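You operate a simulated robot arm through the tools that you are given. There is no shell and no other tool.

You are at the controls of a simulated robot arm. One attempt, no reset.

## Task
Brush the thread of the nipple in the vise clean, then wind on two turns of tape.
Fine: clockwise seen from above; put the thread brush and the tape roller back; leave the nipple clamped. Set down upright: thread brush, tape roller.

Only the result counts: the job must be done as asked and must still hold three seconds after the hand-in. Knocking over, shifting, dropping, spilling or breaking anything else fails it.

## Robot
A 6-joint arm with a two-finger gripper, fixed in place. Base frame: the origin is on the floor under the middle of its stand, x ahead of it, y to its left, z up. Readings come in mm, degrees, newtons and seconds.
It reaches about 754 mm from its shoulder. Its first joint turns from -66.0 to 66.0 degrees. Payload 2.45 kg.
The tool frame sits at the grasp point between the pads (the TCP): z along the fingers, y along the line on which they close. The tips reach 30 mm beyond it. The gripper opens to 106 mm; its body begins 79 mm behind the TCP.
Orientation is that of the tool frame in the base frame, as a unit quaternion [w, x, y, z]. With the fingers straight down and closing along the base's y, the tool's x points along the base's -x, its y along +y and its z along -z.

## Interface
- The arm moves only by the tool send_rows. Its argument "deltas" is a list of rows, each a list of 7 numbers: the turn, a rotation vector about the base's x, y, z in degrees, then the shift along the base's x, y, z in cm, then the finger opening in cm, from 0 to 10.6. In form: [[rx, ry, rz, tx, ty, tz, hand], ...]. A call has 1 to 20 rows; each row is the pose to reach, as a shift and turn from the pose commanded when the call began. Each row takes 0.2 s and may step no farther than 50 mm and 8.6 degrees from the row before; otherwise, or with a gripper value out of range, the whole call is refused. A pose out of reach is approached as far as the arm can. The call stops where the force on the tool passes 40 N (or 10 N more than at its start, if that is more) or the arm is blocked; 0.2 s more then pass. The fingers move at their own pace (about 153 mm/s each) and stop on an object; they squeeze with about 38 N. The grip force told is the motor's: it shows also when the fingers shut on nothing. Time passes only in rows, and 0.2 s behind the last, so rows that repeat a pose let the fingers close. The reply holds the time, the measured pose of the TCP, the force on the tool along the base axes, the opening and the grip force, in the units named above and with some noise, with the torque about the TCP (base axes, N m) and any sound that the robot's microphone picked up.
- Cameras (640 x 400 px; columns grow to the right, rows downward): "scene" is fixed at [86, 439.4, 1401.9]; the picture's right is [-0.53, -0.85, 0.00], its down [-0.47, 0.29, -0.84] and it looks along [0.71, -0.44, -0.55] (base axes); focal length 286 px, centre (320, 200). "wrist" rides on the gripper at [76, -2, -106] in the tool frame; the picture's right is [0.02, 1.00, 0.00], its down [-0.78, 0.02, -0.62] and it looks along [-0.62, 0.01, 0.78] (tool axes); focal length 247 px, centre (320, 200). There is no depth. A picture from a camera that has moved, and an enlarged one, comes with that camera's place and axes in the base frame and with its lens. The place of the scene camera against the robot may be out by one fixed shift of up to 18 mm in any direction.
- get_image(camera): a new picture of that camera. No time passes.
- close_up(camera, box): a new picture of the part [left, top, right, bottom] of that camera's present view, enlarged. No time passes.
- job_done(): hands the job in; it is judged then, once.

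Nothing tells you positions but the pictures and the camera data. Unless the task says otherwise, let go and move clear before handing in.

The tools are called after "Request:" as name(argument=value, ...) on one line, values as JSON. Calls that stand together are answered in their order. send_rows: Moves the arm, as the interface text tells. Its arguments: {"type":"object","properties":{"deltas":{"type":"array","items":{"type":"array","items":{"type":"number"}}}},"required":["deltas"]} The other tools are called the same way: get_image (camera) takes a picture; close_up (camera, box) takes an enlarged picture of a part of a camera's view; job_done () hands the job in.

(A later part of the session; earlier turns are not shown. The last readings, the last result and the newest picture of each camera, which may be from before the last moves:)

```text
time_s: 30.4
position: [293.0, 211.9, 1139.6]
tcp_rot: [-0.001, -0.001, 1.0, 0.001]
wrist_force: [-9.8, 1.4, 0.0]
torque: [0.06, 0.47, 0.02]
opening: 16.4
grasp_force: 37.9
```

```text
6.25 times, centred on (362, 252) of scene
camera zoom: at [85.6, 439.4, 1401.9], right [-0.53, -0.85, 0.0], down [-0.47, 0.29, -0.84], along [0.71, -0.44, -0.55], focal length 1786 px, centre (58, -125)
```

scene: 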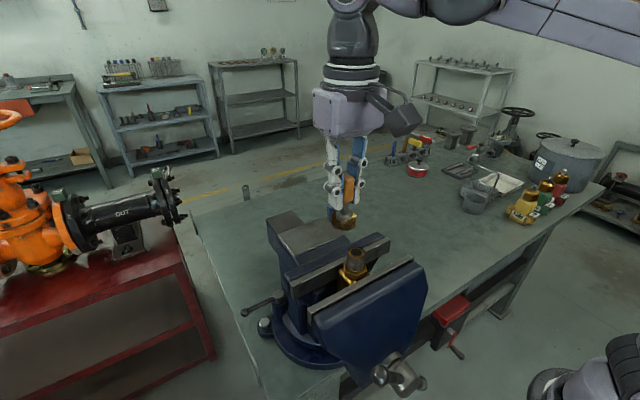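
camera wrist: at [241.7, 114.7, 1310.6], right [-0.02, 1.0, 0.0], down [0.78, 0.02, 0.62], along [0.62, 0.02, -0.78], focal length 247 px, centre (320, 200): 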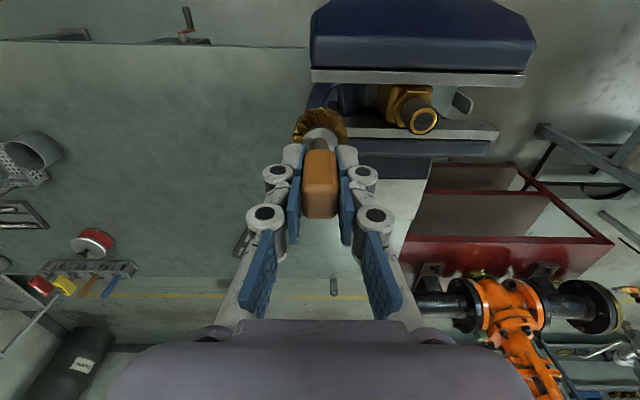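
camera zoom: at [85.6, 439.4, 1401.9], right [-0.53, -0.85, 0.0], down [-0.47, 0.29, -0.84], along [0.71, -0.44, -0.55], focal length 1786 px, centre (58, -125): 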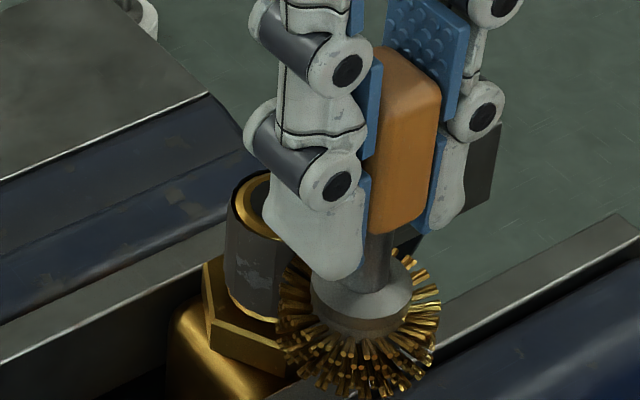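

Contact stiffness is around 10 N/mm. Before continuing I'll check that the brush hasn't pitched in the grip.

Request:
close_up(camera="wrist", box=[270, 90, 370, 240])

Request:
get_image(camera="wrist")

```text
2.67 times, centred on (320, 165) of wrist
camera zoom: at [217.8, 210.1, 1245.7], right [-0.02, 1.0, 0.0], down [0.78, 0.02, 0.62], along [0.62, 0.02, -0.78], focal length 659 px, centre (320, 293)
```

zoom: 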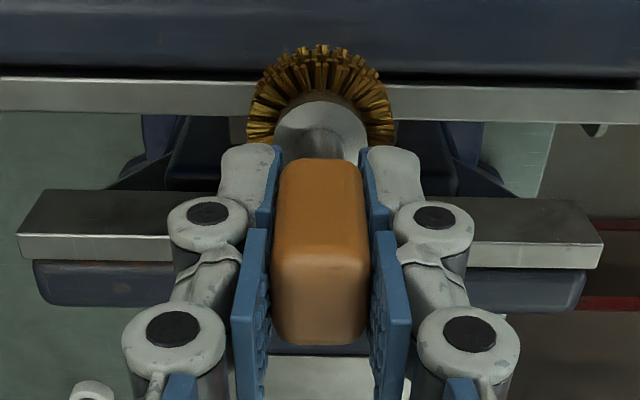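

```text
taken
camera wrist: at [217.8, 210.1, 1245.7], right [-0.02, 1.0, 0.0], down [0.78, 0.02, 0.62], along [0.62, 0.02, -0.78], focal length 247 px, centre (320, 200)
```

wrist: 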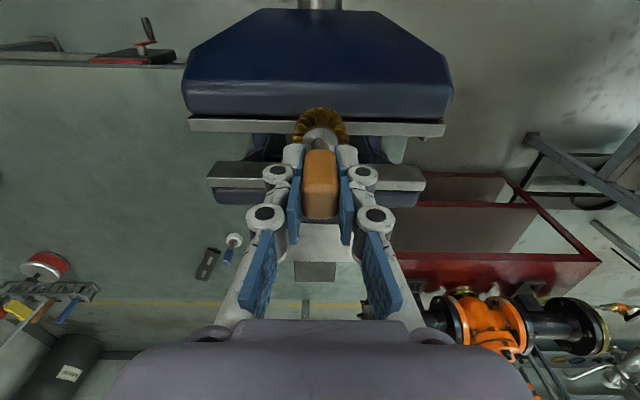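

The brush is still seated straight. I'll back off, go around to the +y side without contact, and probe there to pin down the axis and contact radius.

Request:
send_rows(deltas=[[0, 0, 0, -0.4, 0, 0, 0.5], [0, 0, 0, -0.4, 1.0, 0, 0.5], [0, 0, 0, -0.1, 2.2, 0, 0.5], [0, 0, 0, 0.8, 3.2, 0, 0.5], [0, 0, 0, 2.0, 3.7, 0, 0.5], [0, 0, 0, 2.9, 3.7, 0, 0.5], [0, 0, 0, 2.9, 3.7, 0, 0.5], [0, 0, 0, 2.9, 3.7, 0, 0.5]])

Request:
close_up(camera="scene", box=[310, 210, 390, 290])

Request:
close_up(camera="wrist", box=[220, 60, 380, 160])

```text
time_s: 32.2
position: [323.5, 247.8, 1137.9]
tcp_rot: [0.001, 0.0, 1.0, 0.001]
wrist_force: [0.0, 0.4, 0.1]
torque: [0.03, -0.01, -0.02]
opening: 16.6
grasp_force: 38.2
```

```text
5.00 times, centred on (350, 250) of scene
camera zoom: at [86.0, 439.4, 1401.9], right [-0.53, -0.85, 0.0], down [-0.47, 0.29, -0.84], along [0.71, -0.44, -0.55], focal length 1429 px, centre (170, -50)
```

zoom: 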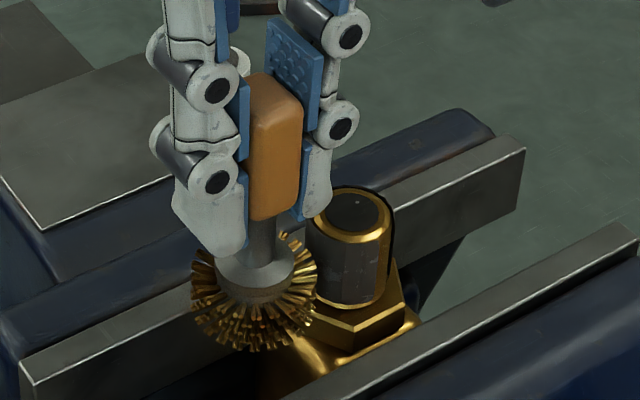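

```text
4.00 times, centred on (300, 110) of wrist
camera zoom: at [248.2, 246.1, 1245.4], right [-0.02, 1.0, 0.0], down [0.78, 0.02, 0.62], along [0.62, 0.02, -0.78], focal length 988 px, centre (400, 560)
```

zoom: 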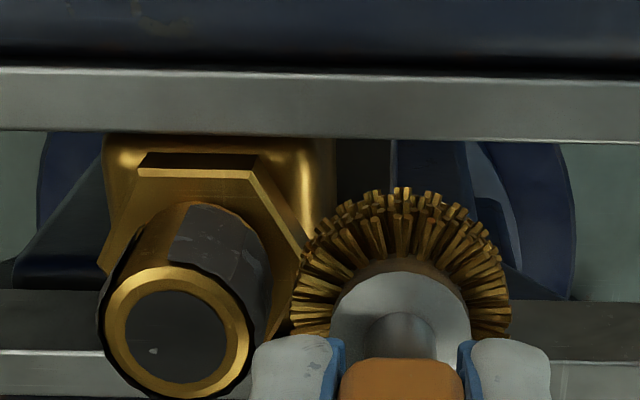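

The dirt appears to be shed in sectors: the side already brushed looks cleaner, with gold rim showing. Now probing inward from the +y side.

Request:
send_rows(deltas=[[0, 0, 0, 0, -0.1, 0, 0.5], [0, 0, 0, 0, -0.2, 0, 0.5], [0, 0, 0, 0, -0.2, 0, 0.5]])

Request:
send_rows(deltas=[[0, 0, 0, 0, -0.1, 0, 0.5], [0, 0, 0, 0, -0.1, 0, 0.5]])

Request:
send_rows(deltas=[[0, 0, 0, 0, -0.05, 0, 0.5], [0, 0, 0, 0, -0.05, 0, 0.5]])

```text
time_s: 33.0
position: [323.8, 246.1, 1138.6]
tcp_rot: [0.001, -0.001, 1.0, 0.0]
wrist_force: [0.2, -0.6, -2.0]
torque: [0.0, 0.0, 0.01]
opening: 16.6
grasp_force: 38.2
```

```text
time_s: 33.6
position: [323.3, 245.1, 1138.7]
tcp_rot: [0.001, 0.0, 1.0, 0.0]
wrist_force: [-0.5, -0.2, -0.6]
torque: [0.01, 0.03, 0.0]
opening: 16.6
grasp_force: 38.3
```

```text
time_s: 34.2
position: [324.9, 244.8, 1139.9]
tcp_rot: [0.001, -0.001, 1.0, 0.001]
wrist_force: [-0.5, -0.6, -1.7]
torque: [0.0, 0.02, 0.0]
opening: 16.4
grasp_force: 38.1
```

Request:
send_rows(deltas=[[0, 0, 0, 0, -0.1, 0, 0.5], [0, 0, 0, 0, -0.1, 0, 0.5]])

Request:
send_rows(deltas=[[0, 0, 0, 0, -0.1, 0, 0.5], [0, 0, 0, 0, -0.1, 0, 0.5]])

Request:
send_rows(deltas=[[0, 0, 0, 0, -0.1, 0, 0.5], [0, 0, 0, 0, -0.1, 0, 0.5]])

Request:
close_up(camera="wrist", box=[220, 60, 380, 160])

```text
time_s: 34.8
position: [325.0, 243.7, 1140.0]
tcp_rot: [0.001, -0.001, 1.0, 0.002]
wrist_force: [0.2, 0.8, -0.5]
torque: [-0.04, 0.04, 0.01]
opening: 16.3
grasp_force: 37.3
```

```text
time_s: 35.4
position: [322.5, 242.9, 1138.1]
tcp_rot: [0.001, 0.0, 1.0, 0.001]
wrist_force: [0.2, 0.9, -2.6]
torque: [-0.02, 0.07, -0.02]
opening: 16.5
grasp_force: 38.1
```

```text
time_s: 36.0
position: [324.5, 242.7, 1139.4]
tcp_rot: [0.001, -0.001, 1.0, 0.001]
wrist_force: [0.3, 3.3, 0.5]
torque: [0.21, 0.01, -0.02]
opening: 16.6
grasp_force: 38.0
```

```text
4.00 times, centred on (300, 110) of wrist
camera zoom: at [247.6, 239.9, 1245.4], right [-0.02, 1.0, 0.0], down [0.78, 0.02, 0.62], along [0.62, 0.02, -0.78], focal length 988 px, centre (400, 560)
```

zoom: 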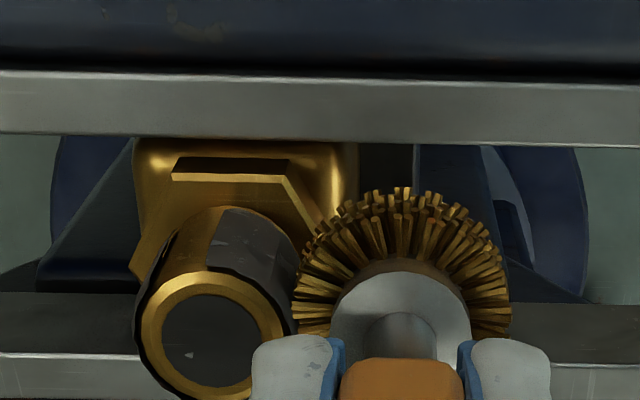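

Contact at the +y side too. Fit: contact radius ≈32.5 mm, with the effective axis now well located. Continuing the clockwise orbit (+y → +x) with light pressure.

Request:
send_rows(deltas=[[0, 0, 0, 0.28, 0.0, 0, 0.5], [0, 0, 0, 0.56, -0.02, 0, 0.5], [0, 0, 0, 0.84, -0.06, 0, 0.5], [0, 0, 0, 1.11, -0.12, 0, 0.5], [0, 0, 0, 1.37, -0.21, 0, 0.5], [0, 0, 0, 1.63, -0.31, 0, 0.5]])

Request:
close_up(camera="wrist", box=[220, 40, 380, 140])

```text
time_s: 37.4
position: [339.8, 239.6, 1138.9]
tcp_rot: [0.001, 0.0, 1.0, 0.001]
wrist_force: [-0.6, 0.2, -1.6]
torque: [0.04, -0.01, -0.02]
opening: 16.6
grasp_force: 37.5
```

```text
4.00 times, centred on (300, 90) of wrist
camera zoom: at [263.8, 237.2, 1245.1], right [-0.02, 1.0, 0.0], down [0.78, 0.02, 0.62], along [0.62, 0.02, -0.78], focal length 988 px, centre (400, 640)
```

zoom: 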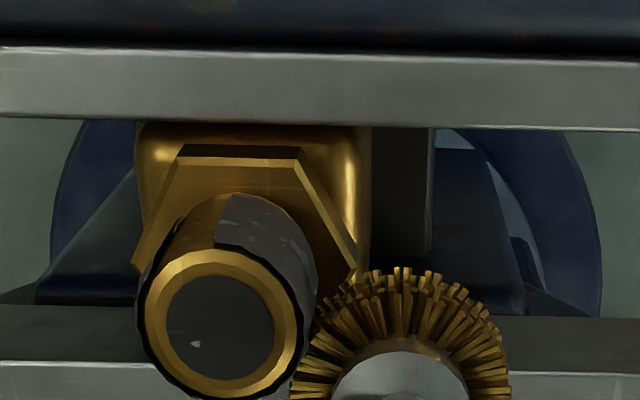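

Request:
send_rows(deltas=[[0, 0, 0, -0.02, -0.045, 0, 0.5], [0, 0, 0, -0.02, -0.045, 0, 0.5]])

Request:
send_rows(deltas=[[0, 0, 0, -0.02, -0.045, 0, 0.5], [0, 0, 0, -0.02, -0.045, 0, 0.5]])

Request:
send_rows(deltas=[[0, 0, 0, -0.02, -0.045, 0, 0.5], [0, 0, 0, -0.02, -0.045, 0, 0.5]])

```text
time_s: 38.0
position: [339.9, 238.3, 1139.0]
tcp_rot: [0.001, -0.001, 1.0, 0.002]
wrist_force: [2.3, 3.7, -0.3]
torque: [0.12, -0.11, 0.03]
opening: 16.4
grasp_force: 38.6
```

```text
time_s: 38.6
position: [338.2, 238.5, 1139.9]
tcp_rot: [0.001, -0.001, 1.0, 0.0]
wrist_force: [3.9, 3.8, -1.5]
torque: [0.22, -0.17, 0.02]
opening: 16.4
grasp_force: 38.2
```

```text
time_s: 39.2
position: [339.5, 237.7, 1139.3]
tcp_rot: [-0.001, -0.001, 1.0, 0.001]
wrist_force: [1.8, 6.8, -1.6]
torque: [0.38, -0.09, -0.06]
opening: 16.5
grasp_force: 37.9
```

Request:
send_rows(deltas=[[0, 0, 0, 0.27, -0.1, 0, 0.5], [0, 0, 0, 0.5, -0.22, 0, 0.5], [0, 0, 0, 0.72, -0.39, 0, 0.5], [0, 0, 0, 0.91, -0.58, 0, 0.5], [0, 0, 0, 1.09, -0.78, 0, 0.5], [0, 0, 0, 1.25, -1.0, 0, 0.5]])

Request:
send_rows(deltas=[[0, 0, 0, 0.14, -0.23, 0, 0.5], [0, 0, 0, 0.27, -0.47, 0, 0.5], [0, 0, 0, 0.37, -0.72, 0, 0.5], [0, 0, 0, 0.45, -0.98, 0, 0.5], [0, 0, 0, 0.51, -1.25, 0, 0.5], [0, 0, 0, 0.54, -1.52, 0, 0.5]])

Request:
close_up(camera="wrist", box=[220, 30, 380, 130])

Request:
close_up(camera="scene", box=[310, 210, 390, 290])

```text
time_s: 40.6
position: [352.5, 227.6, 1141.8]
tcp_rot: [0.001, 0.0, 1.0, 0.0]
wrist_force: [1.2, 2.4, -0.9]
torque: [0.08, -0.15, 0.0]
opening: 16.6
grasp_force: 37.5
```

```text
time_s: 42.0
position: [359.3, 211.7, 1140.0]
tcp_rot: [0.001, 0.0, 1.0, 0.001]
wrist_force: [0.6, 0.6, -0.2]
torque: [-0.01, -0.02, 0.03]
opening: 16.4
grasp_force: 38.2
```

```text
4.00 times, centred on (300, 80) of wrist
camera zoom: at [282.0, 210.9, 1245.9], right [-0.02, 1.0, 0.0], down [0.78, 0.02, 0.62], along [0.62, 0.01, -0.78], focal length 988 px, centre (400, 680)
```

zoom: 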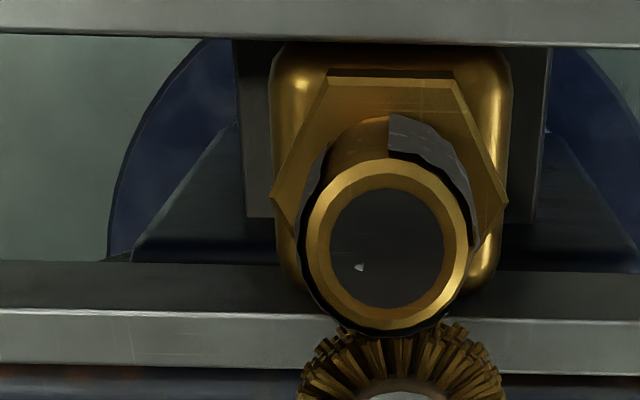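

```text
5.00 times, centred on (350, 250) of scene
camera zoom: at [86.0, 439.4, 1401.9], right [-0.53, -0.85, 0.0], down [-0.47, 0.29, -0.84], along [0.71, -0.44, -0.55], focal length 1429 px, centre (170, -50)
```

zoom: 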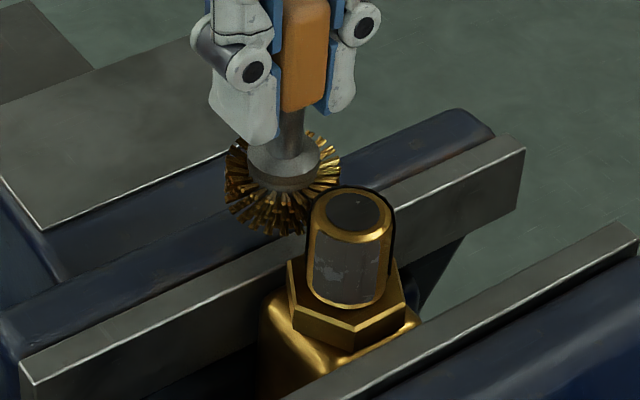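

Excellent feedback: brushed sectors turn gold, and uncleaned dark shell remains where contact was lost. I'm at the +x side with no contact, so I'll probe inward here.

Request:
send_rows(deltas=[[0, 0, 0, -0.1, 0, 0, 0.5], [0, 0, 0, -0.1, 0, 0, 0.5]])

Request:
send_rows(deltas=[[0, 0, 0, -0.05, 0, 0, 0.5], [0, 0, 0, -0.05, 0, 0, 0.5]])

Request:
send_rows(deltas=[[0, 0, 0, -0.05, 0, 0, 0.5], [0, 0, 0, -0.05, 0, 0, 0.5]])

Request:
send_rows(deltas=[[0, 0, 0, -0.05, 0, 0, 0.5], [0, 0, 0, -0.05, 0, 0, 0.5]])

```text
time_s: 42.6
position: [357.3, 212.4, 1139.5]
tcp_rot: [0.002, -0.001, 1.0, 0.001]
wrist_force: [-0.3, -0.5, -1.1]
torque: [-0.03, -0.05, -0.05]
opening: 16.1
grasp_force: 37.8
```

```text
time_s: 43.2
position: [356.5, 213.0, 1138.0]
tcp_rot: [0.001, -0.001, 1.0, 0.001]
wrist_force: [3.8, -0.7, -0.6]
torque: [-0.04, -0.2, 0.03]
opening: 16.3
grasp_force: 38.3
```

```text
time_s: 43.8
position: [356.0, 212.6, 1139.9]
tcp_rot: [0.003, 0.0, 1.0, 0.002]
wrist_force: [14.6, 2.2, 2.4]
torque: [0.1, -0.67, 0.02]
opening: 16.3
grasp_force: 38.4
```

```text
time_s: 44.4
position: [356.3, 212.2, 1139.4]
tcp_rot: [0.003, -0.001, 1.0, 0.002]
wrist_force: [15.8, 1.8, 0.0]
torque: [0.1, -0.8, -0.01]
opening: 16.7
grasp_force: 38.1
```

That side is stiffer (about 15 N). Backing off 0.7 mm and checking the brush's seating in the hand.

Request:
send_rows(deltas=[[0, 0, 0, 0.1, 0, 0, 0.5], [0, 0, 0, 0.1, 0, 0, 0.5]])

Request:
close_up(camera="wrist", box=[270, 90, 370, 240])

Request:
close_up(camera="wrist", box=[250, 20, 390, 120])

Request:
close_up(camera="scene", box=[310, 190, 400, 290])

```text
time_s: 45.0
position: [357.5, 212.7, 1137.6]
tcp_rot: [0.001, -0.001, 1.0, 0.002]
wrist_force: [11.4, 3.1, 1.8]
torque: [0.14, -0.5, -0.03]
opening: 16.8
grasp_force: 38.3
```

```text
2.67 times, centred on (320, 165) of wrist
camera zoom: at [280.0, 211.0, 1244.3], right [-0.02, 1.0, 0.0], down [0.78, 0.02, 0.62], along [0.62, 0.02, -0.78], focal length 659 px, centre (320, 293)
```

zoom: 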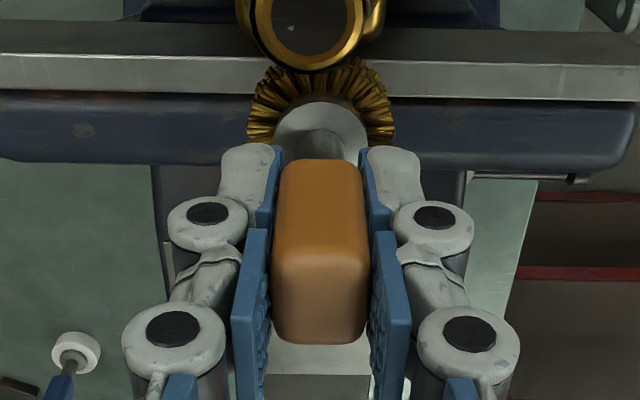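

```text
4.00 times, centred on (320, 70) of wrist
camera zoom: at [280.0, 211.0, 1244.3], right [-0.02, 1.0, 0.0], down [0.78, 0.02, 0.62], along [0.62, 0.02, -0.78], focal length 988 px, centre (320, 720)
```

zoom: 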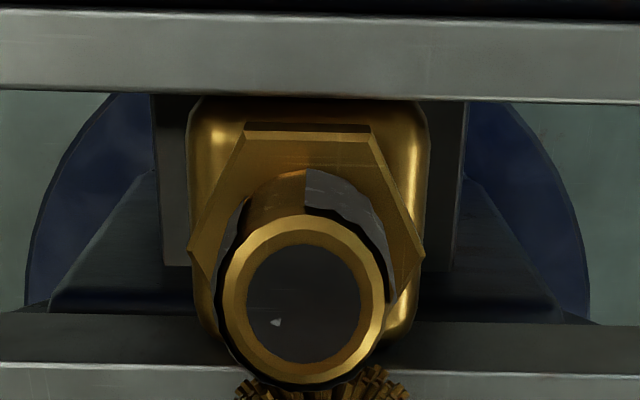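

```text
4.00 times, centred on (355, 240) of scene
camera zoom: at [86.3, 439.4, 1401.9], right [-0.53, -0.85, 0.0], down [-0.47, 0.29, -0.84], along [0.71, -0.44, -0.55], focal length 1143 px, centre (180, 40)
```

zoom: 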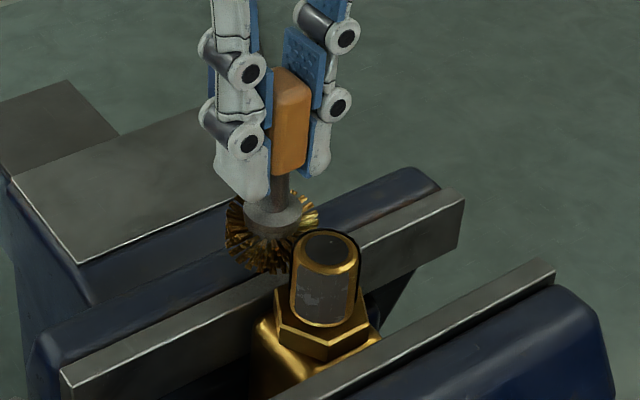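

Request:
send_rows(deltas=[[0, 0, 0, 0.01, -0.27, 0, 0.5], [0, 0, 0, -0.02, -0.54, 0, 0.5], [0, 0, 0, -0.06, -0.81, 0, 0.5], [0, 0, 0, -0.13, -1.07, 0, 0.5], [0, 0, 0, -0.23, -1.32, 0, 0.5], [0, 0, 0, -0.34, -1.57, 0, 0.5]])

Request:
close_up(camera="wrist", box=[270, 20, 410, 120])

```text
time_s: 46.4
position: [352.8, 197.1, 1138.3]
tcp_rot: [0.002, 0.0, 1.0, 0.0]
wrist_force: [15.1, -2.9, -3.7]
torque: [-0.13, -0.78, -0.07]
opening: 16.5
grasp_force: 37.8
```

```text
4.00 times, centred on (340, 70) of wrist
camera zoom: at [276.7, 195.0, 1243.7], right [-0.02, 1.0, 0.0], down [0.78, 0.02, 0.62], along [0.62, 0.01, -0.78], focal length 988 px, centre (240, 720)
```

zoom: 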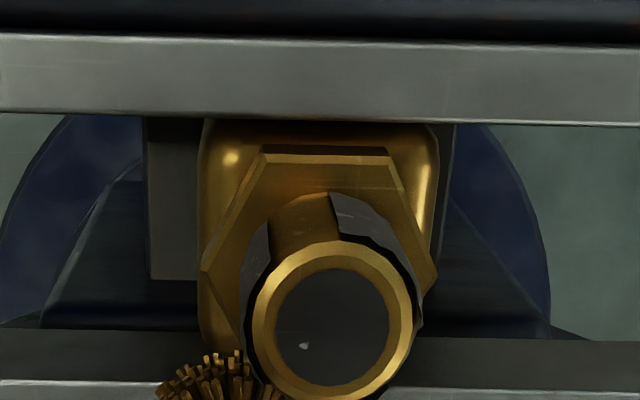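

Refitting all contact points gives a consistent circle (R≈31.9 mm). Continuing clockwise with slightly less pressure.

Request:
send_rows(deltas=[[0, 0, 0, -0.08, -0.27, 0, 0.5], [0, 0, 0, -0.23, -0.49, 0, 0.5], [0, 0, 0, -0.4, -0.71, 0, 0.5], [0, 0, 0, -0.6, -0.9, 0, 0.5], [0, 0, 0, -0.8, -1.08, 0, 0.5], [0, 0, 0, -1.02, -1.25, 0, 0.5]])

Request:
close_up(camera="wrist", box=[270, 30, 410, 130])

```text
time_s: 47.8
position: [343.0, 183.6, 1139.5]
tcp_rot: [0.0, -0.001, 1.0, 0.001]
wrist_force: [5.4, -4.6, 0.0]
torque: [-0.26, -0.32, 0.0]
opening: 16.8
grasp_force: 38.0
```

```text
4.00 times, centred on (340, 80) of wrist
camera zoom: at [267.0, 182.5, 1245.7], right [-0.02, 1.0, 0.0], down [0.78, 0.02, 0.62], along [0.62, 0.02, -0.78], focal length 988 px, centre (240, 680)
```

zoom: 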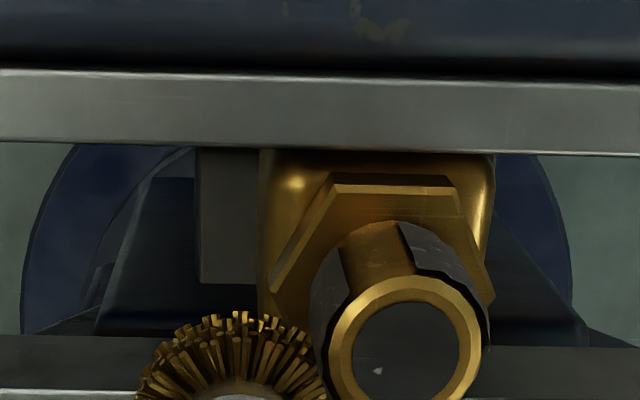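

Request:
send_rows(deltas=[[0, 0, 0, -0.24, -0.14, 0, 0.5], [0, 0, 0, -0.48, -0.26, 0, 0.5], [0, 0, 0, -0.74, -0.36, 0, 0.5], [0, 0, 0, -1.0, -0.43, 0, 0.5], [0, 0, 0, -1.27, -0.49, 0, 0.5], [0, 0, 0, -1.54, -0.51, 0, 0.5]])

Request:
close_up(camera="wrist", box=[290, 40, 430, 140])

Request:
close_up(camera="scene", box=[310, 210, 400, 290])

```text
time_s: 49.2
position: [327.4, 178.2, 1138.1]
tcp_rot: [0.0, 0.0, 1.0, 0.0]
wrist_force: [3.6, -5.1, -1.8]
torque: [-0.31, -0.11, 0.02]
opening: 16.3
grasp_force: 37.6
```

```text
4.00 times, centred on (360, 90) of wrist
camera zoom: at [250.7, 177.0, 1245.0], right [-0.02, 1.0, 0.0], down [0.78, 0.02, 0.62], along [0.62, 0.01, -0.78], focal length 988 px, centre (160, 640)
```

zoom: 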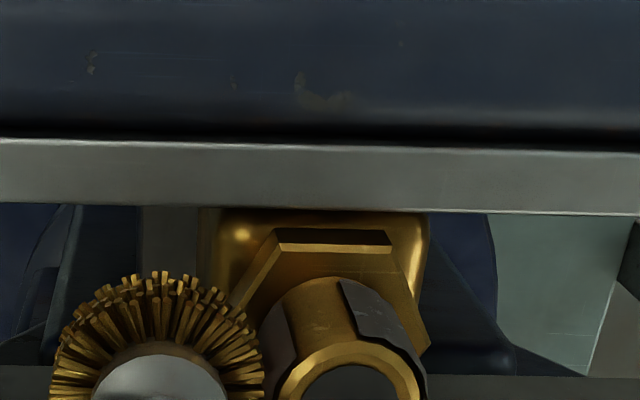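

```text
5.00 times, centred on (355, 250) of scene
camera zoom: at [86.1, 439.2, 1402.0], right [-0.53, -0.85, 0.0], down [-0.47, 0.29, -0.84], along [0.71, -0.44, -0.55], focal length 1429 px, centre (145, -50)
```

zoom: 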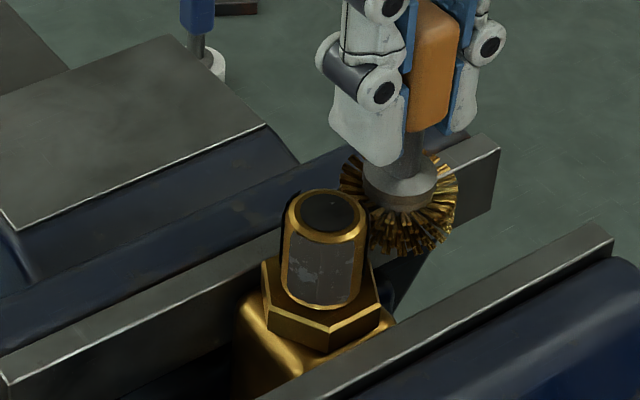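

Request:
send_rows(deltas=[[0, 0, 0, -0.27, 0.0, 0, 0.5], [0, 0, 0, -0.55, 0.01, 0, 0.5], [0, 0, 0, -0.82, 0.06, 0, 0.5], [0, 0, 0, -1.08, 0.12, 0, 0.5], [0, 0, 0, -1.34, 0.21, 0, 0.5], [0, 0, 0, -1.59, 0.32, 0, 0.5], [0, 0, 0, -1.83, 0.45, 0, 0.5], [0, 0, 0, -2.06, 0.61, 0, 0.5]])

Request:
close_up(camera="scene", box=[310, 210, 400, 290])

```text
time_s: 51.0
position: [305.6, 184.3, 1140.0]
tcp_rot: [0.0, 0.0, 1.0, 0.0]
wrist_force: [-4.9, -11.3, -2.2]
torque: [-0.58, 0.25, -0.04]
opening: 16.4
grasp_force: 38.2
```

```text
5.00 times, centred on (355, 250) of scene
camera zoom: at [85.8, 439.0, 1402.1], right [-0.53, -0.85, 0.0], down [-0.47, 0.29, -0.84], along [0.71, -0.44, -0.55], focal length 1429 px, centre (145, -50)
```

zoom: 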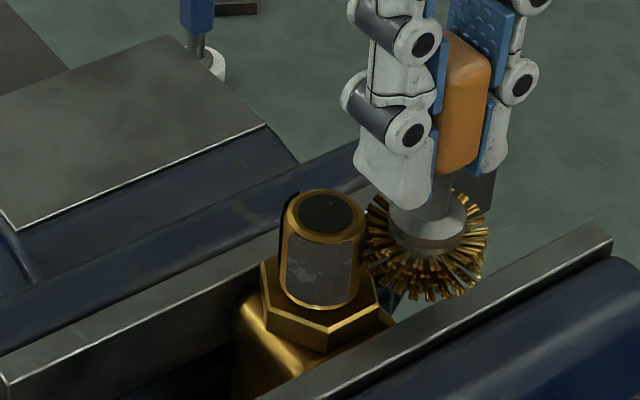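

Request:
send_rows(deltas=[[0, 0, 0, -0.23, 0.15, 0, 0.5], [0, 0, 0, -0.43, 0.34, 0, 0.5], [0, 0, 0, -0.61, 0.55, 0, 0.5], [0, 0, 0, -0.78, 0.77, 0, 0.5], [0, 0, 0, -0.92, 1.01, 0, 0.5], [0, 0, 0, -1.04, 1.26, 0, 0.5]])

Request:
send_rows(deltas=[[0, 0, 0, -0.1, 0.26, 0, 0.5], [0, 0, 0, -0.16, 0.53, 0, 0.5], [0, 0, 0, -0.19, 0.8, 0, 0.5], [0, 0, 0, -0.19, 1.07, 0, 0.5]])

Request:
close_up(camera="scene", box=[310, 210, 400, 290])

```text
time_s: 52.4
position: [294.8, 198.6, 1139.6]
tcp_rot: [0.001, -0.001, 1.0, 0.001]
wrist_force: [-3.4, -3.6, -1.5]
torque: [-0.21, 0.21, -0.04]
opening: 16.7
grasp_force: 37.8
```

```text
time_s: 53.4
position: [292.6, 208.8, 1139.1]
tcp_rot: [0.0, 0.0, 1.0, 0.001]
wrist_force: [-4.3, -2.0, -0.8]
torque: [-0.15, 0.3, -0.02]
opening: 16.6
grasp_force: 38.4
```

```text
5.00 times, centred on (355, 250) of scene
camera zoom: at [85.8, 439.3, 1402.0], right [-0.53, -0.85, 0.0], down [-0.47, 0.29, -0.84], along [0.71, -0.44, -0.55], focal length 1429 px, centre (145, -50)
```

zoom: 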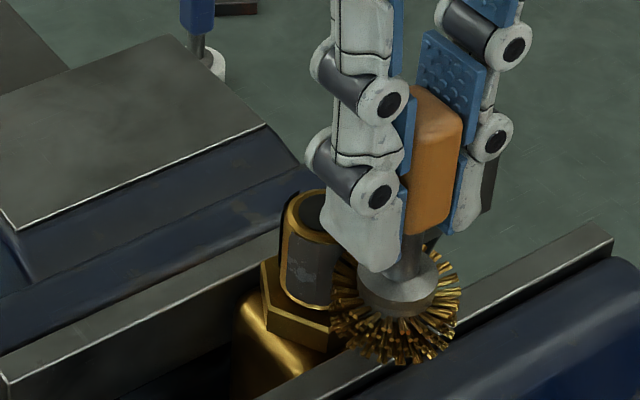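

Request:
send_rows(deltas=[[0, 0, 0, -0.01, 0.27, 0, 0.5], [0, 0, 0, 0.0, 0.54, 0, 0.5], [0, 0, 0, 0.04, 0.81, 0, 0.5], [0, 0, 0, 0.09, 1.08, 0, 0.5], [0, 0, 0, 0.17, 1.34, 0, 0.5], [0, 0, 0, 0.28, 1.59, 0, 0.5]])

Request:
close_up(camera="scene", box=[310, 210, 400, 290])

```text
time_s: 54.8
position: [296.9, 225.1, 1141.3]
tcp_rot: [-0.001, -0.001, 1.0, 0.001]
wrist_force: [-15.9, 1.9, -2.4]
torque: [0.08, 0.82, -0.1]
opening: 16.3
grasp_force: 38.2
```

```text
5.00 times, centred on (355, 250) of scene
camera zoom: at [85.5, 439.4, 1401.9], right [-0.53, -0.85, 0.0], down [-0.47, 0.29, -0.84], along [0.71, -0.44, -0.55], focal length 1429 px, centre (145, -50)
```

zoom: 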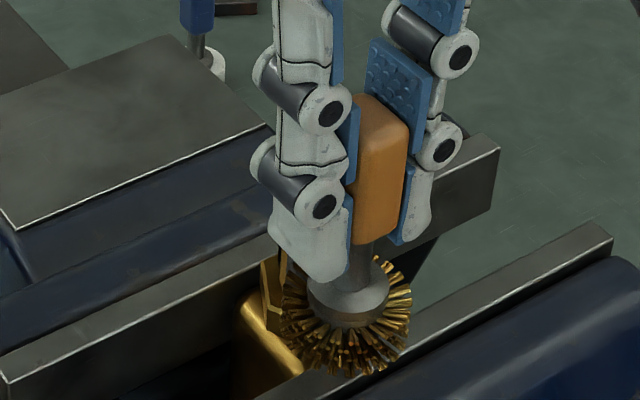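

Request:
send_rows(deltas=[[0, 0, 0, 0.05, 0.26, 0, 0.5], [0, 0, 0, 0.21, 0.5, 0, 0.5], [0, 0, 0, 0.4, 0.73, 0, 0.5], [0, 0, 0, 0.6, 0.93, 0, 0.5], [0, 0, 0, 0.82, 1.11, 0, 0.5], [0, 0, 0, 1.05, 1.26, 0, 0.5]])

Request:
close_up(camera="scene", box=[310, 210, 400, 290])

```text
time_s: 56.2
position: [306.7, 237.0, 1140.6]
tcp_rot: [0.001, -0.001, 1.0, 0.001]
wrist_force: [-3.2, 2.2, 0.0]
torque: [0.1, 0.15, -0.03]
opening: 16.5
grasp_force: 37.9
```

```text
5.00 times, centred on (355, 250) of scene
camera zoom: at [85.9, 439.4, 1401.9], right [-0.53, -0.85, 0.0], down [-0.47, 0.29, -0.84], along [0.71, -0.44, -0.55], focal length 1429 px, centre (145, -50)
```

zoom: 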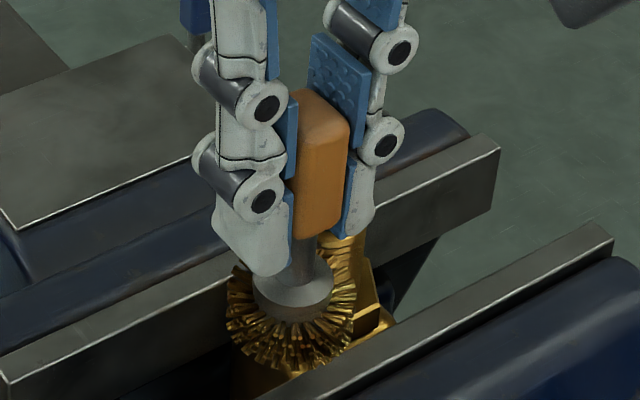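

Request:
send_rows(deltas=[[0, 0, 0, 0.25, 0.13, 0, 0.5], [0, 0, 0, 0.5, 0.25, 0, 0.5], [0, 0, 0, 0.75, 0.35, 0, 0.5], [0, 0, 0, 1.02, 0.42, 0, 0.5], [0, 0, 0, 1.29, 0.48, 0, 0.5], [0, 0, 0, 1.57, 0.51, 0, 0.5]])

Request:
close_up(camera="scene", box=[310, 210, 400, 290])

Request:
close_up(camera="wrist", box=[220, 40, 380, 140])

```text
time_s: 57.6
position: [321.6, 241.7, 1140.9]
tcp_rot: [0.001, -0.001, 1.0, 0.001]
wrist_force: [-2.0, 3.4, -1.5]
torque: [0.17, 0.11, -0.07]
opening: 16.4
grasp_force: 38.1
```

```text
5.00 times, centred on (355, 250) of scene
camera zoom: at [85.9, 439.5, 1401.9], right [-0.53, -0.85, 0.0], down [-0.47, 0.29, -0.84], along [0.71, -0.44, -0.55], focal length 1429 px, centre (145, -50)
```

zoom: 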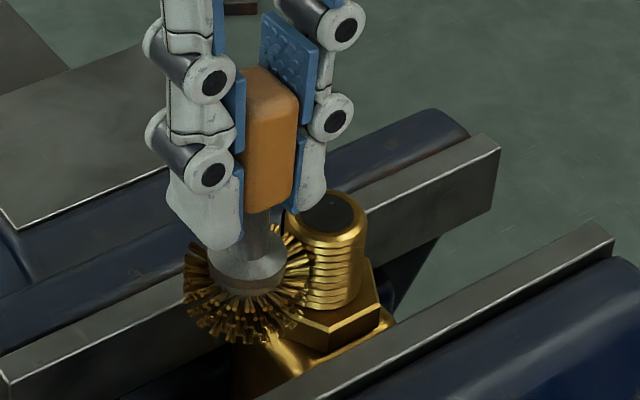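

```text
4.00 times, centred on (300, 90) of wrist
camera zoom: at [247.1, 240.1, 1246.0], right [-0.02, 1.0, 0.0], down [0.78, 0.02, 0.62], along [0.62, 0.02, -0.78], focal length 988 px, centre (400, 640)
```

zoom: 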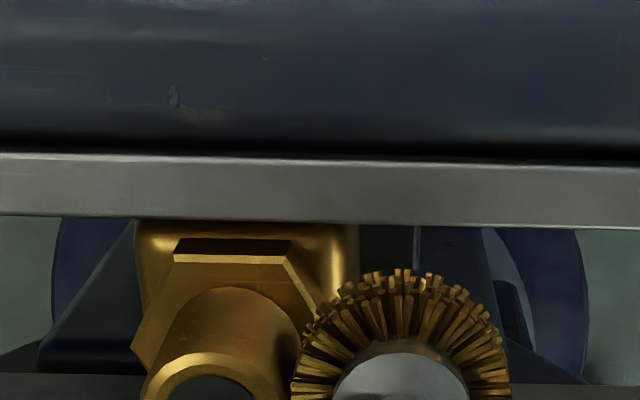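

The thread ridges now show as clean gold on this side. Continuing clockwise through +y to +x to finish the remaining dark sector.

Request:
send_rows(deltas=[[0, 0, 0, 0.28, -0.02, 0, 0.5], [0, 0, 0, 0.55, -0.03, 0, 0.5], [0, 0, 0, 0.82, -0.08, 0, 0.5], [0, 0, 0, 1.09, -0.14, 0, 0.5], [0, 0, 0, 1.35, -0.23, 0, 0.5], [0, 0, 0, 1.6, -0.34, 0, 0.5], [0, 0, 0, 1.84, -0.48, 0, 0.5], [0, 0, 0, 2.07, -0.63, 0, 0.5]])

Request:
close_up(camera="scene", box=[310, 210, 400, 290])

Request:
close_up(camera="wrist", box=[220, 40, 380, 140])

```text
time_s: 59.4
position: [344.0, 235.6, 1139.3]
tcp_rot: [0.002, 0.0, 1.0, 0.0]
wrist_force: [0.4, 0.6, -0.8]
torque: [0.01, 0.0, -0.02]
opening: 16.5
grasp_force: 37.8
```

```text
5.00 times, centred on (355, 250) of scene
camera zoom: at [86.0, 439.4, 1401.9], right [-0.53, -0.85, 0.0], down [-0.47, 0.29, -0.84], along [0.71, -0.44, -0.55], focal length 1429 px, centre (145, -50)
```

zoom: 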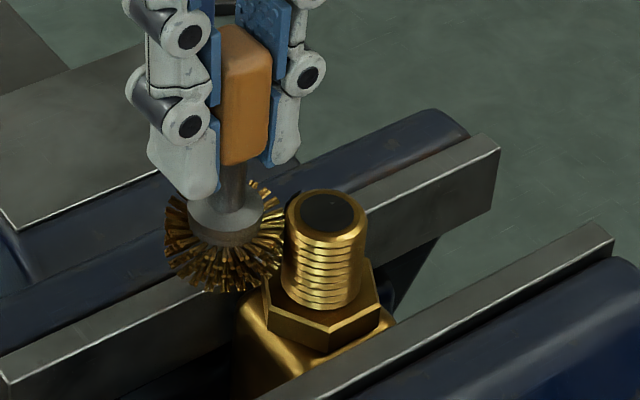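

```text
4.00 times, centred on (300, 90) of wrist
camera zoom: at [268.1, 233.7, 1245.0], right [-0.02, 1.0, 0.0], down [0.78, 0.02, 0.62], along [0.62, 0.01, -0.78], focal length 988 px, centre (400, 640)
```

zoom: 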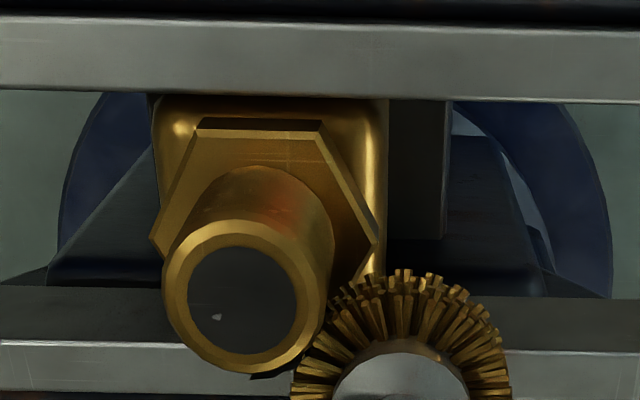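

Only a small dark sector near φ≈10–40° remains. I'll close the radius a bit and sweep through it.

Request:
send_rows(deltas=[[0, 0, 0, 0.17, -0.22, 0, 0.5], [0, 0, 0, 0.37, -0.4, 0, 0.5], [0, 0, 0, 0.55, -0.6, 0, 0.5], [0, 0, 0, 0.71, -0.82, 0, 0.5]])

Request:
close_up(camera="wrist", box=[220, 20, 380, 120])

```text
time_s: 60.4
position: [351.8, 226.9, 1139.8]
tcp_rot: [0.002, 0.0, 1.0, 0.0]
wrist_force: [0.2, 0.6, -1.4]
torque: [0.04, 0.0, -0.03]
opening: 16.3
grasp_force: 38.0
```

```text
4.00 times, centred on (300, 70) of wrist
camera zoom: at [275.7, 225.5, 1245.2], right [-0.02, 1.0, 0.0], down [0.78, 0.02, 0.62], along [0.62, 0.01, -0.78], focal length 988 px, centre (400, 720)
```

zoom: 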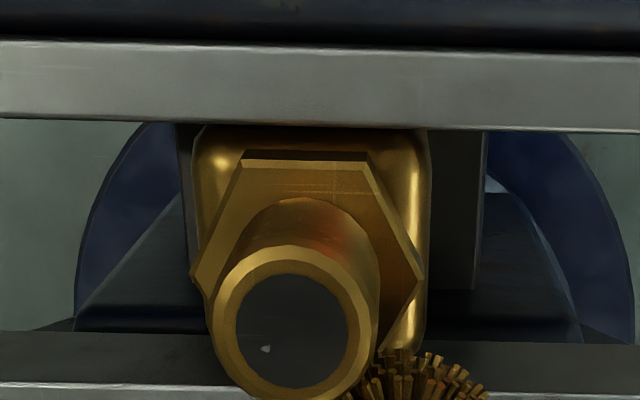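

Request:
send_rows(deltas=[[0, 0, 0, -0.04, -0.03, 0, 0.5], [0, 0, 0, -0.04, -0.03, 0, 0.5]])

Request:
send_rows(deltas=[[0, 0, 0, -0.04, -0.03, 0, 0.5], [0, 0, 0, -0.04, -0.03, 0, 0.5]])

```text
time_s: 61.0
position: [352.0, 227.8, 1140.5]
tcp_rot: [0.001, -0.001, 1.0, 0.0]
wrist_force: [-0.5, 0.8, -1.6]
torque: [0.03, -0.08, -0.01]
opening: 16.7
grasp_force: 37.8
```

```text
time_s: 61.6
position: [351.2, 227.6, 1139.1]
tcp_rot: [0.002, -0.001, 1.0, 0.001]
wrist_force: [8.0, 3.6, 0.4]
torque: [0.24, -0.39, 0.03]
opening: 16.3
grasp_force: 37.8
```

Request:
send_rows(deltas=[[0, 0, 0, 0.16, -0.21, 0, 0.5], [0, 0, 0, 0.3, -0.44, 0, 0.5], [0, 0, 0, 0.41, -0.68, 0, 0.5]])

Request:
send_rows(deltas=[[0, 0, 0, 0.09, -0.26, 0, 0.5], [0, 0, 0, 0.14, -0.52, 0, 0.5], [0, 0, 0, 0.16, -0.79, 0, 0.5]])

Request:
close_up(camera="wrist", box=[240, 20, 400, 120])

Request:
close_up(camera="scene", box=[310, 210, 400, 290])

```text
time_s: 62.4
position: [355.6, 220.6, 1139.7]
tcp_rot: [0.001, -0.001, 1.0, 0.001]
wrist_force: [7.8, 5.5, 0.3]
torque: [0.28, -0.46, -0.08]
opening: 16.5
grasp_force: 37.9
```

```text
time_s: 63.2
position: [356.5, 213.2, 1138.0]
tcp_rot: [0.001, 0.0, 1.0, 0.001]
wrist_force: [10.0, 4.5, 0.5]
torque: [0.22, -0.44, -0.06]
opening: 16.8
grasp_force: 37.6
```

```text
4.00 times, centred on (320, 70) of wrist
camera zoom: at [279.9, 210.7, 1244.3], right [-0.02, 1.0, 0.0], down [0.78, 0.02, 0.62], along [0.62, 0.02, -0.78], focal length 988 px, centre (320, 720)
```

zoom: 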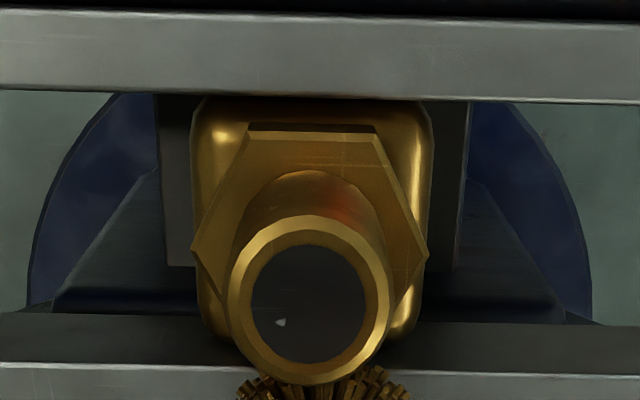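

```text
5.00 times, centred on (355, 250) of scene
camera zoom: at [86.3, 439.5, 1401.9], right [-0.53, -0.85, 0.0], down [-0.47, 0.29, -0.84], along [0.71, -0.44, -0.55], focal length 1429 px, centre (145, -50)
```

zoom: 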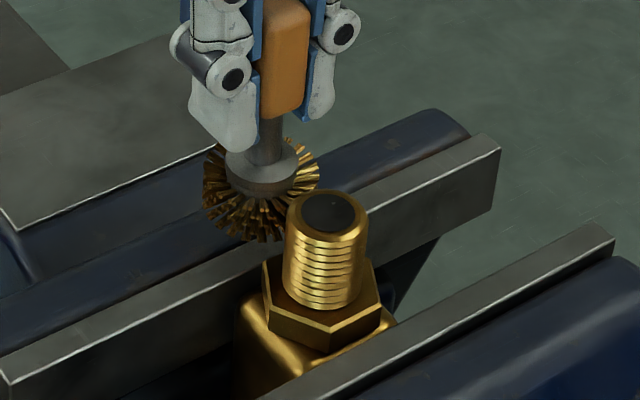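

The thread looks fully clean gold from all visible angles. I'll sweep a bit more for overlap, then back away and lift clear.

Request:
send_rows(deltas=[[0, 0, 0, 0.02, -0.27, 0, 0.5], [0, 0, 0, 0.01, -0.54, 0, 0.5], [0, 0, 0, -0.03, -0.81, 0, 0.5], [0, 0, 0, -0.08, -1.07, 0, 0.5], [0, 0, 0, -0.16, -1.34, 0, 0.5], [0, 0, 0, -0.27, -1.59, 0, 0.5], [0, 0, 0, 0.6, -2.1, 0, 0.5], [0, 0, 0, 1.5, -2.6, 0, 0.5], [0, 0, 0, 1.5, -2.6, 2.0, 0.5], [0, 0, 0, 1.5, -2.6, 4.0, 0.5], [0, 0, 0, 1.5, -2.6, 6.5, 0.5], [0, 0, 0, 1.5, -2.6, 6.5, 0.5]])

Request:
get_image(camera="wrist")

Request:
close_up(camera="wrist", box=[260, 20, 400, 120])

Request:
close_up(camera="scene", box=[310, 210, 400, 290])

```text
time_s: 65.8
position: [368.4, 187.9, 1204.0]
tcp_rot: [0.001, -0.001, 1.0, 0.001]
wrist_force: [-0.3, -0.2, -1.2]
torque: [-0.02, 0.0, 0.0]
opening: 16.5
grasp_force: 37.5
```

```text
taken
camera wrist: at [293.1, 185.3, 1310.3], right [-0.02, 1.0, 0.0], down [0.78, 0.02, 0.62], along [0.62, 0.02, -0.78], focal length 247 px, centre (320, 200)
```

wrist: 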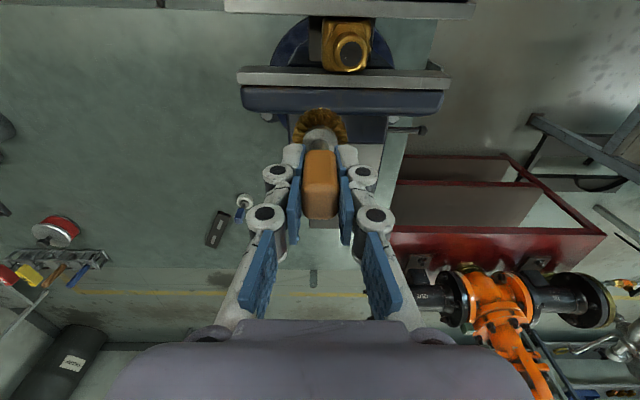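

```text
4.00 times, centred on (330, 70) of wrist
camera zoom: at [293.1, 185.3, 1310.3], right [-0.02, 1.0, 0.0], down [0.78, 0.02, 0.62], along [0.62, 0.02, -0.78], focal length 988 px, centre (280, 720)
```

zoom: 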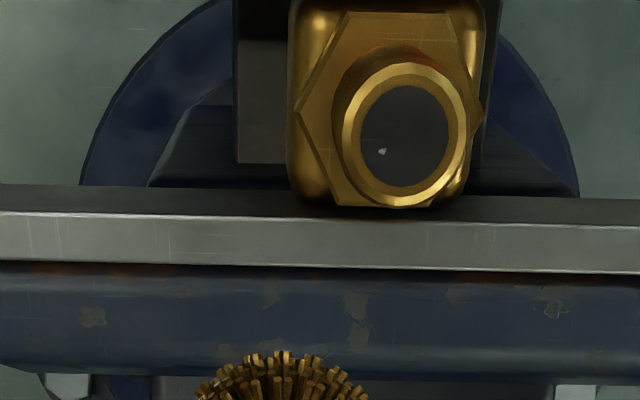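

```text
5.00 times, centred on (355, 250) of scene
camera zoom: at [86.0, 439.4, 1401.9], right [-0.53, -0.85, 0.0], down [-0.47, 0.29, -0.84], along [0.71, -0.44, -0.55], focal length 1429 px, centre (145, -50)
```

zoom: 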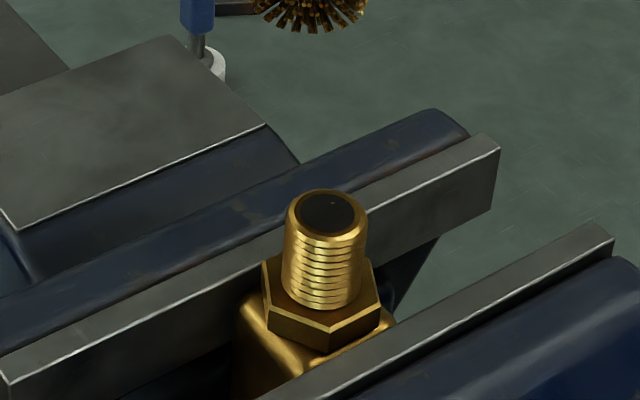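

The thread is clean all around. Now I'll carry the brush back to its original spot on the bench (its pick-up point), going high over the vise.

Request:
send_rows(deltas=[[0, 0, 0, 2.5, -3.5, 0, 0.5], [0, 0, 0, 5.0, -7.0, 0, 0.5], [0, 0, 0, 7.5, -10.5, 0, 0.5], [0, 0, 0, 10.0, -14.0, 0, 0.5], [0, 0, 0, 12.5, -17.0, -1.0, 0.5], [0, 0, 0, 14.5, -18.28, -3.0, 0.5], [0, 0, 0, 16.5, -18.28, -6.0, 0.5], [0, 0, 0, 18.5, -18.28, -9.0, 0.5], [0, 0, 0, 20.5, -18.28, -12.0, 0.5], [0, 0, 0, 21.57, -18.28, -15.0, 0.5], [0, 0, 0, 21.57, -18.28, -18.0, 0.5], [0, 0, 0, 21.57, -18.28, -21.0, 0.5], [0, 0, 0, 21.57, -18.28, -24.0, 0.5], [0, 0, 0, 21.57, -18.28, -27.0, 0.5], [0, 0, 0, 21.57, -18.28, -30.0, 0.5], [0, 0, 0, 21.57, -18.28, -30.0, 0.5], [0, 0, 0, 21.57, -18.28, -30.0, 0.5]])

Request:
get_image(camera="wrist")

Request:
get_image(camera="scene")

```text
time_s: 69.4
position: [591.7, 2.0, 904.6]
tcp_rot: [0.001, 0.0, 1.0, 0.001]
wrist_force: [-1.1, -0.9, -0.7]
torque: [-0.02, -0.04, 0.0]
opening: 16.5
grasp_force: 37.7
```

```text
taken
camera wrist: at [515.1, 0.2, 1009.9], right [-0.02, 1.0, 0.0], down [0.78, 0.02, 0.62], along [0.62, 0.02, -0.78], focal length 247 px, centre (320, 200)
```

wrist: 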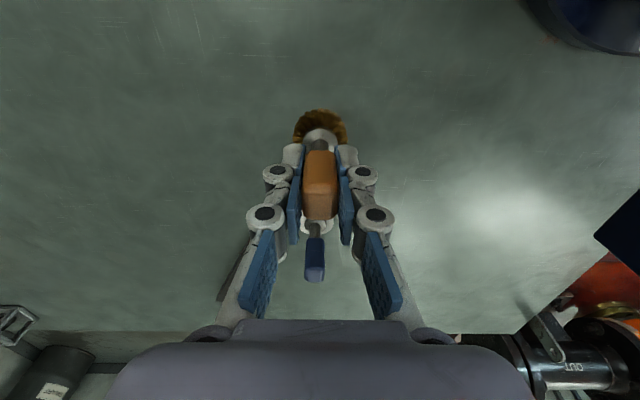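

```text
taken
```

scene: 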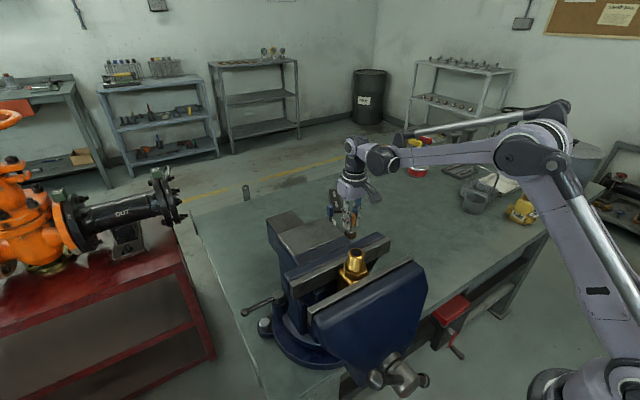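

Request:
send_rows(deltas=[[0, 0, 0, 0, 0, 0, 0.5]])

Request:
send_rows(deltas=[[0, 0, 0, 0, 0, 0, 0.5]])

Request:
send_rows(deltas=[[0, 0, 0, 0, 0, 0, 0.5]])

Request:
close_up(camera="wrist", box=[270, 90, 370, 300])

```text
time_s: 69.8
position: [591.2, 2.1, 903.2]
tcp_rot: [0.001, -0.001, 1.0, 0.001]
wrist_force: [0.1, 0.7, -0.5]
torque: [-0.04, -0.01, -0.04]
opening: 16.7
grasp_force: 37.9
```

```text
time_s: 70.2
position: [591.2, 1.9, 903.3]
tcp_rot: [0.0, -0.002, 1.0, 0.001]
wrist_force: [-0.4, 0.2, -1.8]
torque: [-0.02, 0.01, 0.02]
opening: 16.5
grasp_force: 38.7
```

```text
time_s: 70.6
position: [592.0, 1.7, 904.4]
tcp_rot: [0.001, -0.001, 1.0, 0.0]
wrist_force: [1.0, -0.4, -1.0]
torque: [-0.01, 0.01, -0.01]
opening: 16.3
grasp_force: 37.8
```

```text
1.90 times, centred on (320, 195) of wrist
camera zoom: at [515.1, 0.3, 1010.2], right [-0.02, 1.0, 0.0], down [0.78, 0.02, 0.62], along [0.62, 0.02, -0.78], focal length 470 px, centre (320, 210)
```

zoom: 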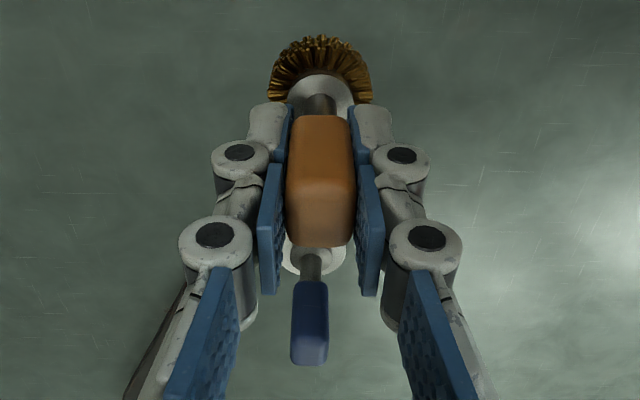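

Readings show I'm about 5 mm too far ahead in x and 2 mm off in y, so I'll correct by readings, descend to about 3 mm above the bench, and compare with the pick-up view.

Request:
send_rows(deltas=[[0, 0, 0, -0.5, 0.18, -0.5, 0.5], [0, 0, 0, -0.5, 0.18, -1.5, 0.5], [0, 0, 0, -0.5, 0.18, -2.5, 0.5], [0, 0, 0, -0.5, 0.18, -3.3, 0.5], [0, 0, 0, -0.5, 0.18, -3.3, 0.5], [0, 0, 0, -0.5, 0.18, -3.3, 0.5]])

Request:
close_up(camera="wrist", box=[240, 90, 400, 250])

Request:
send_rows(deltas=[[0, 0, 0, 0, 0, 0, 0.5]])

```text
time_s: 72.0
position: [581.2, 7.5, 869.5]
tcp_rot: [0.001, 0.0, 1.0, 0.0]
wrist_force: [0.3, 0.1, -1.3]
torque: [-0.01, 0.03, 0.0]
opening: 16.4
grasp_force: 37.8
```

```text
2.50 times, centred on (320, 170) of wrist
camera zoom: at [505.3, 5.2, 975.8], right [-0.02, 1.0, 0.0], down [0.78, 0.02, 0.62], along [0.62, 0.02, -0.78], focal length 617 px, centre (320, 275)
```

zoom: 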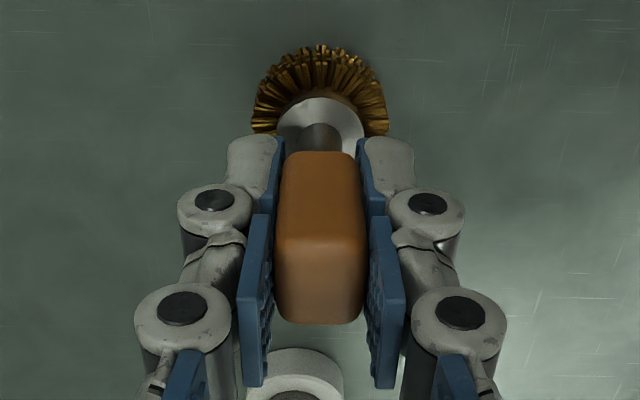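

```text
time_s: 72.4
position: [582.2, 5.6, 869.8]
tcp_rot: [0.001, -0.001, 1.0, 0.001]
wrist_force: [0.0, -0.8, -0.4]
torque: [-0.05, 0.02, 0.01]
opening: 16.4
grasp_force: 38.2
```

Odd: the reading moved about twice what I commanded. I'll check against the scene picture taken before the pick-up.

Request:
close_up(camera="scene", box=[310, 170, 410, 270])

Request:
send_rows(deltas=[[0, 0, 0, 0, 0, 0, 0.5]])

```text
4.00 times, centred on (360, 220) of scene
camera zoom: at [86.0, 439.4, 1401.9], right [-0.53, -0.85, 0.0], down [-0.47, 0.29, -0.84], along [0.71, -0.44, -0.55], focal length 1143 px, centre (160, 120)
```

zoom: 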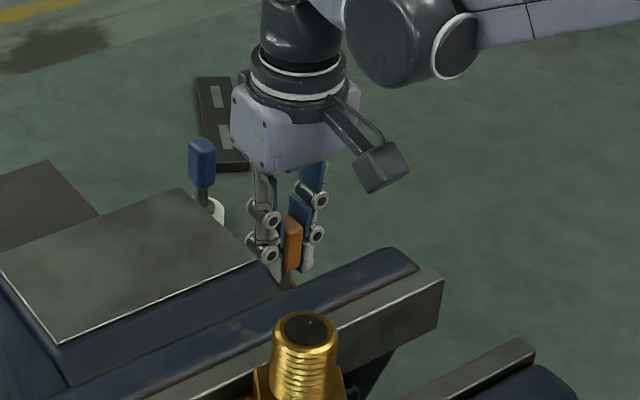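

```text
time_s: 72.8
position: [581.9, 6.2, 870.3]
tcp_rot: [0.002, -0.001, 1.0, 0.001]
wrist_force: [-0.1, 0.9, -1.4]
torque: [-0.03, 0.0, 0.01]
opening: 16.2
grasp_force: 38.2
```

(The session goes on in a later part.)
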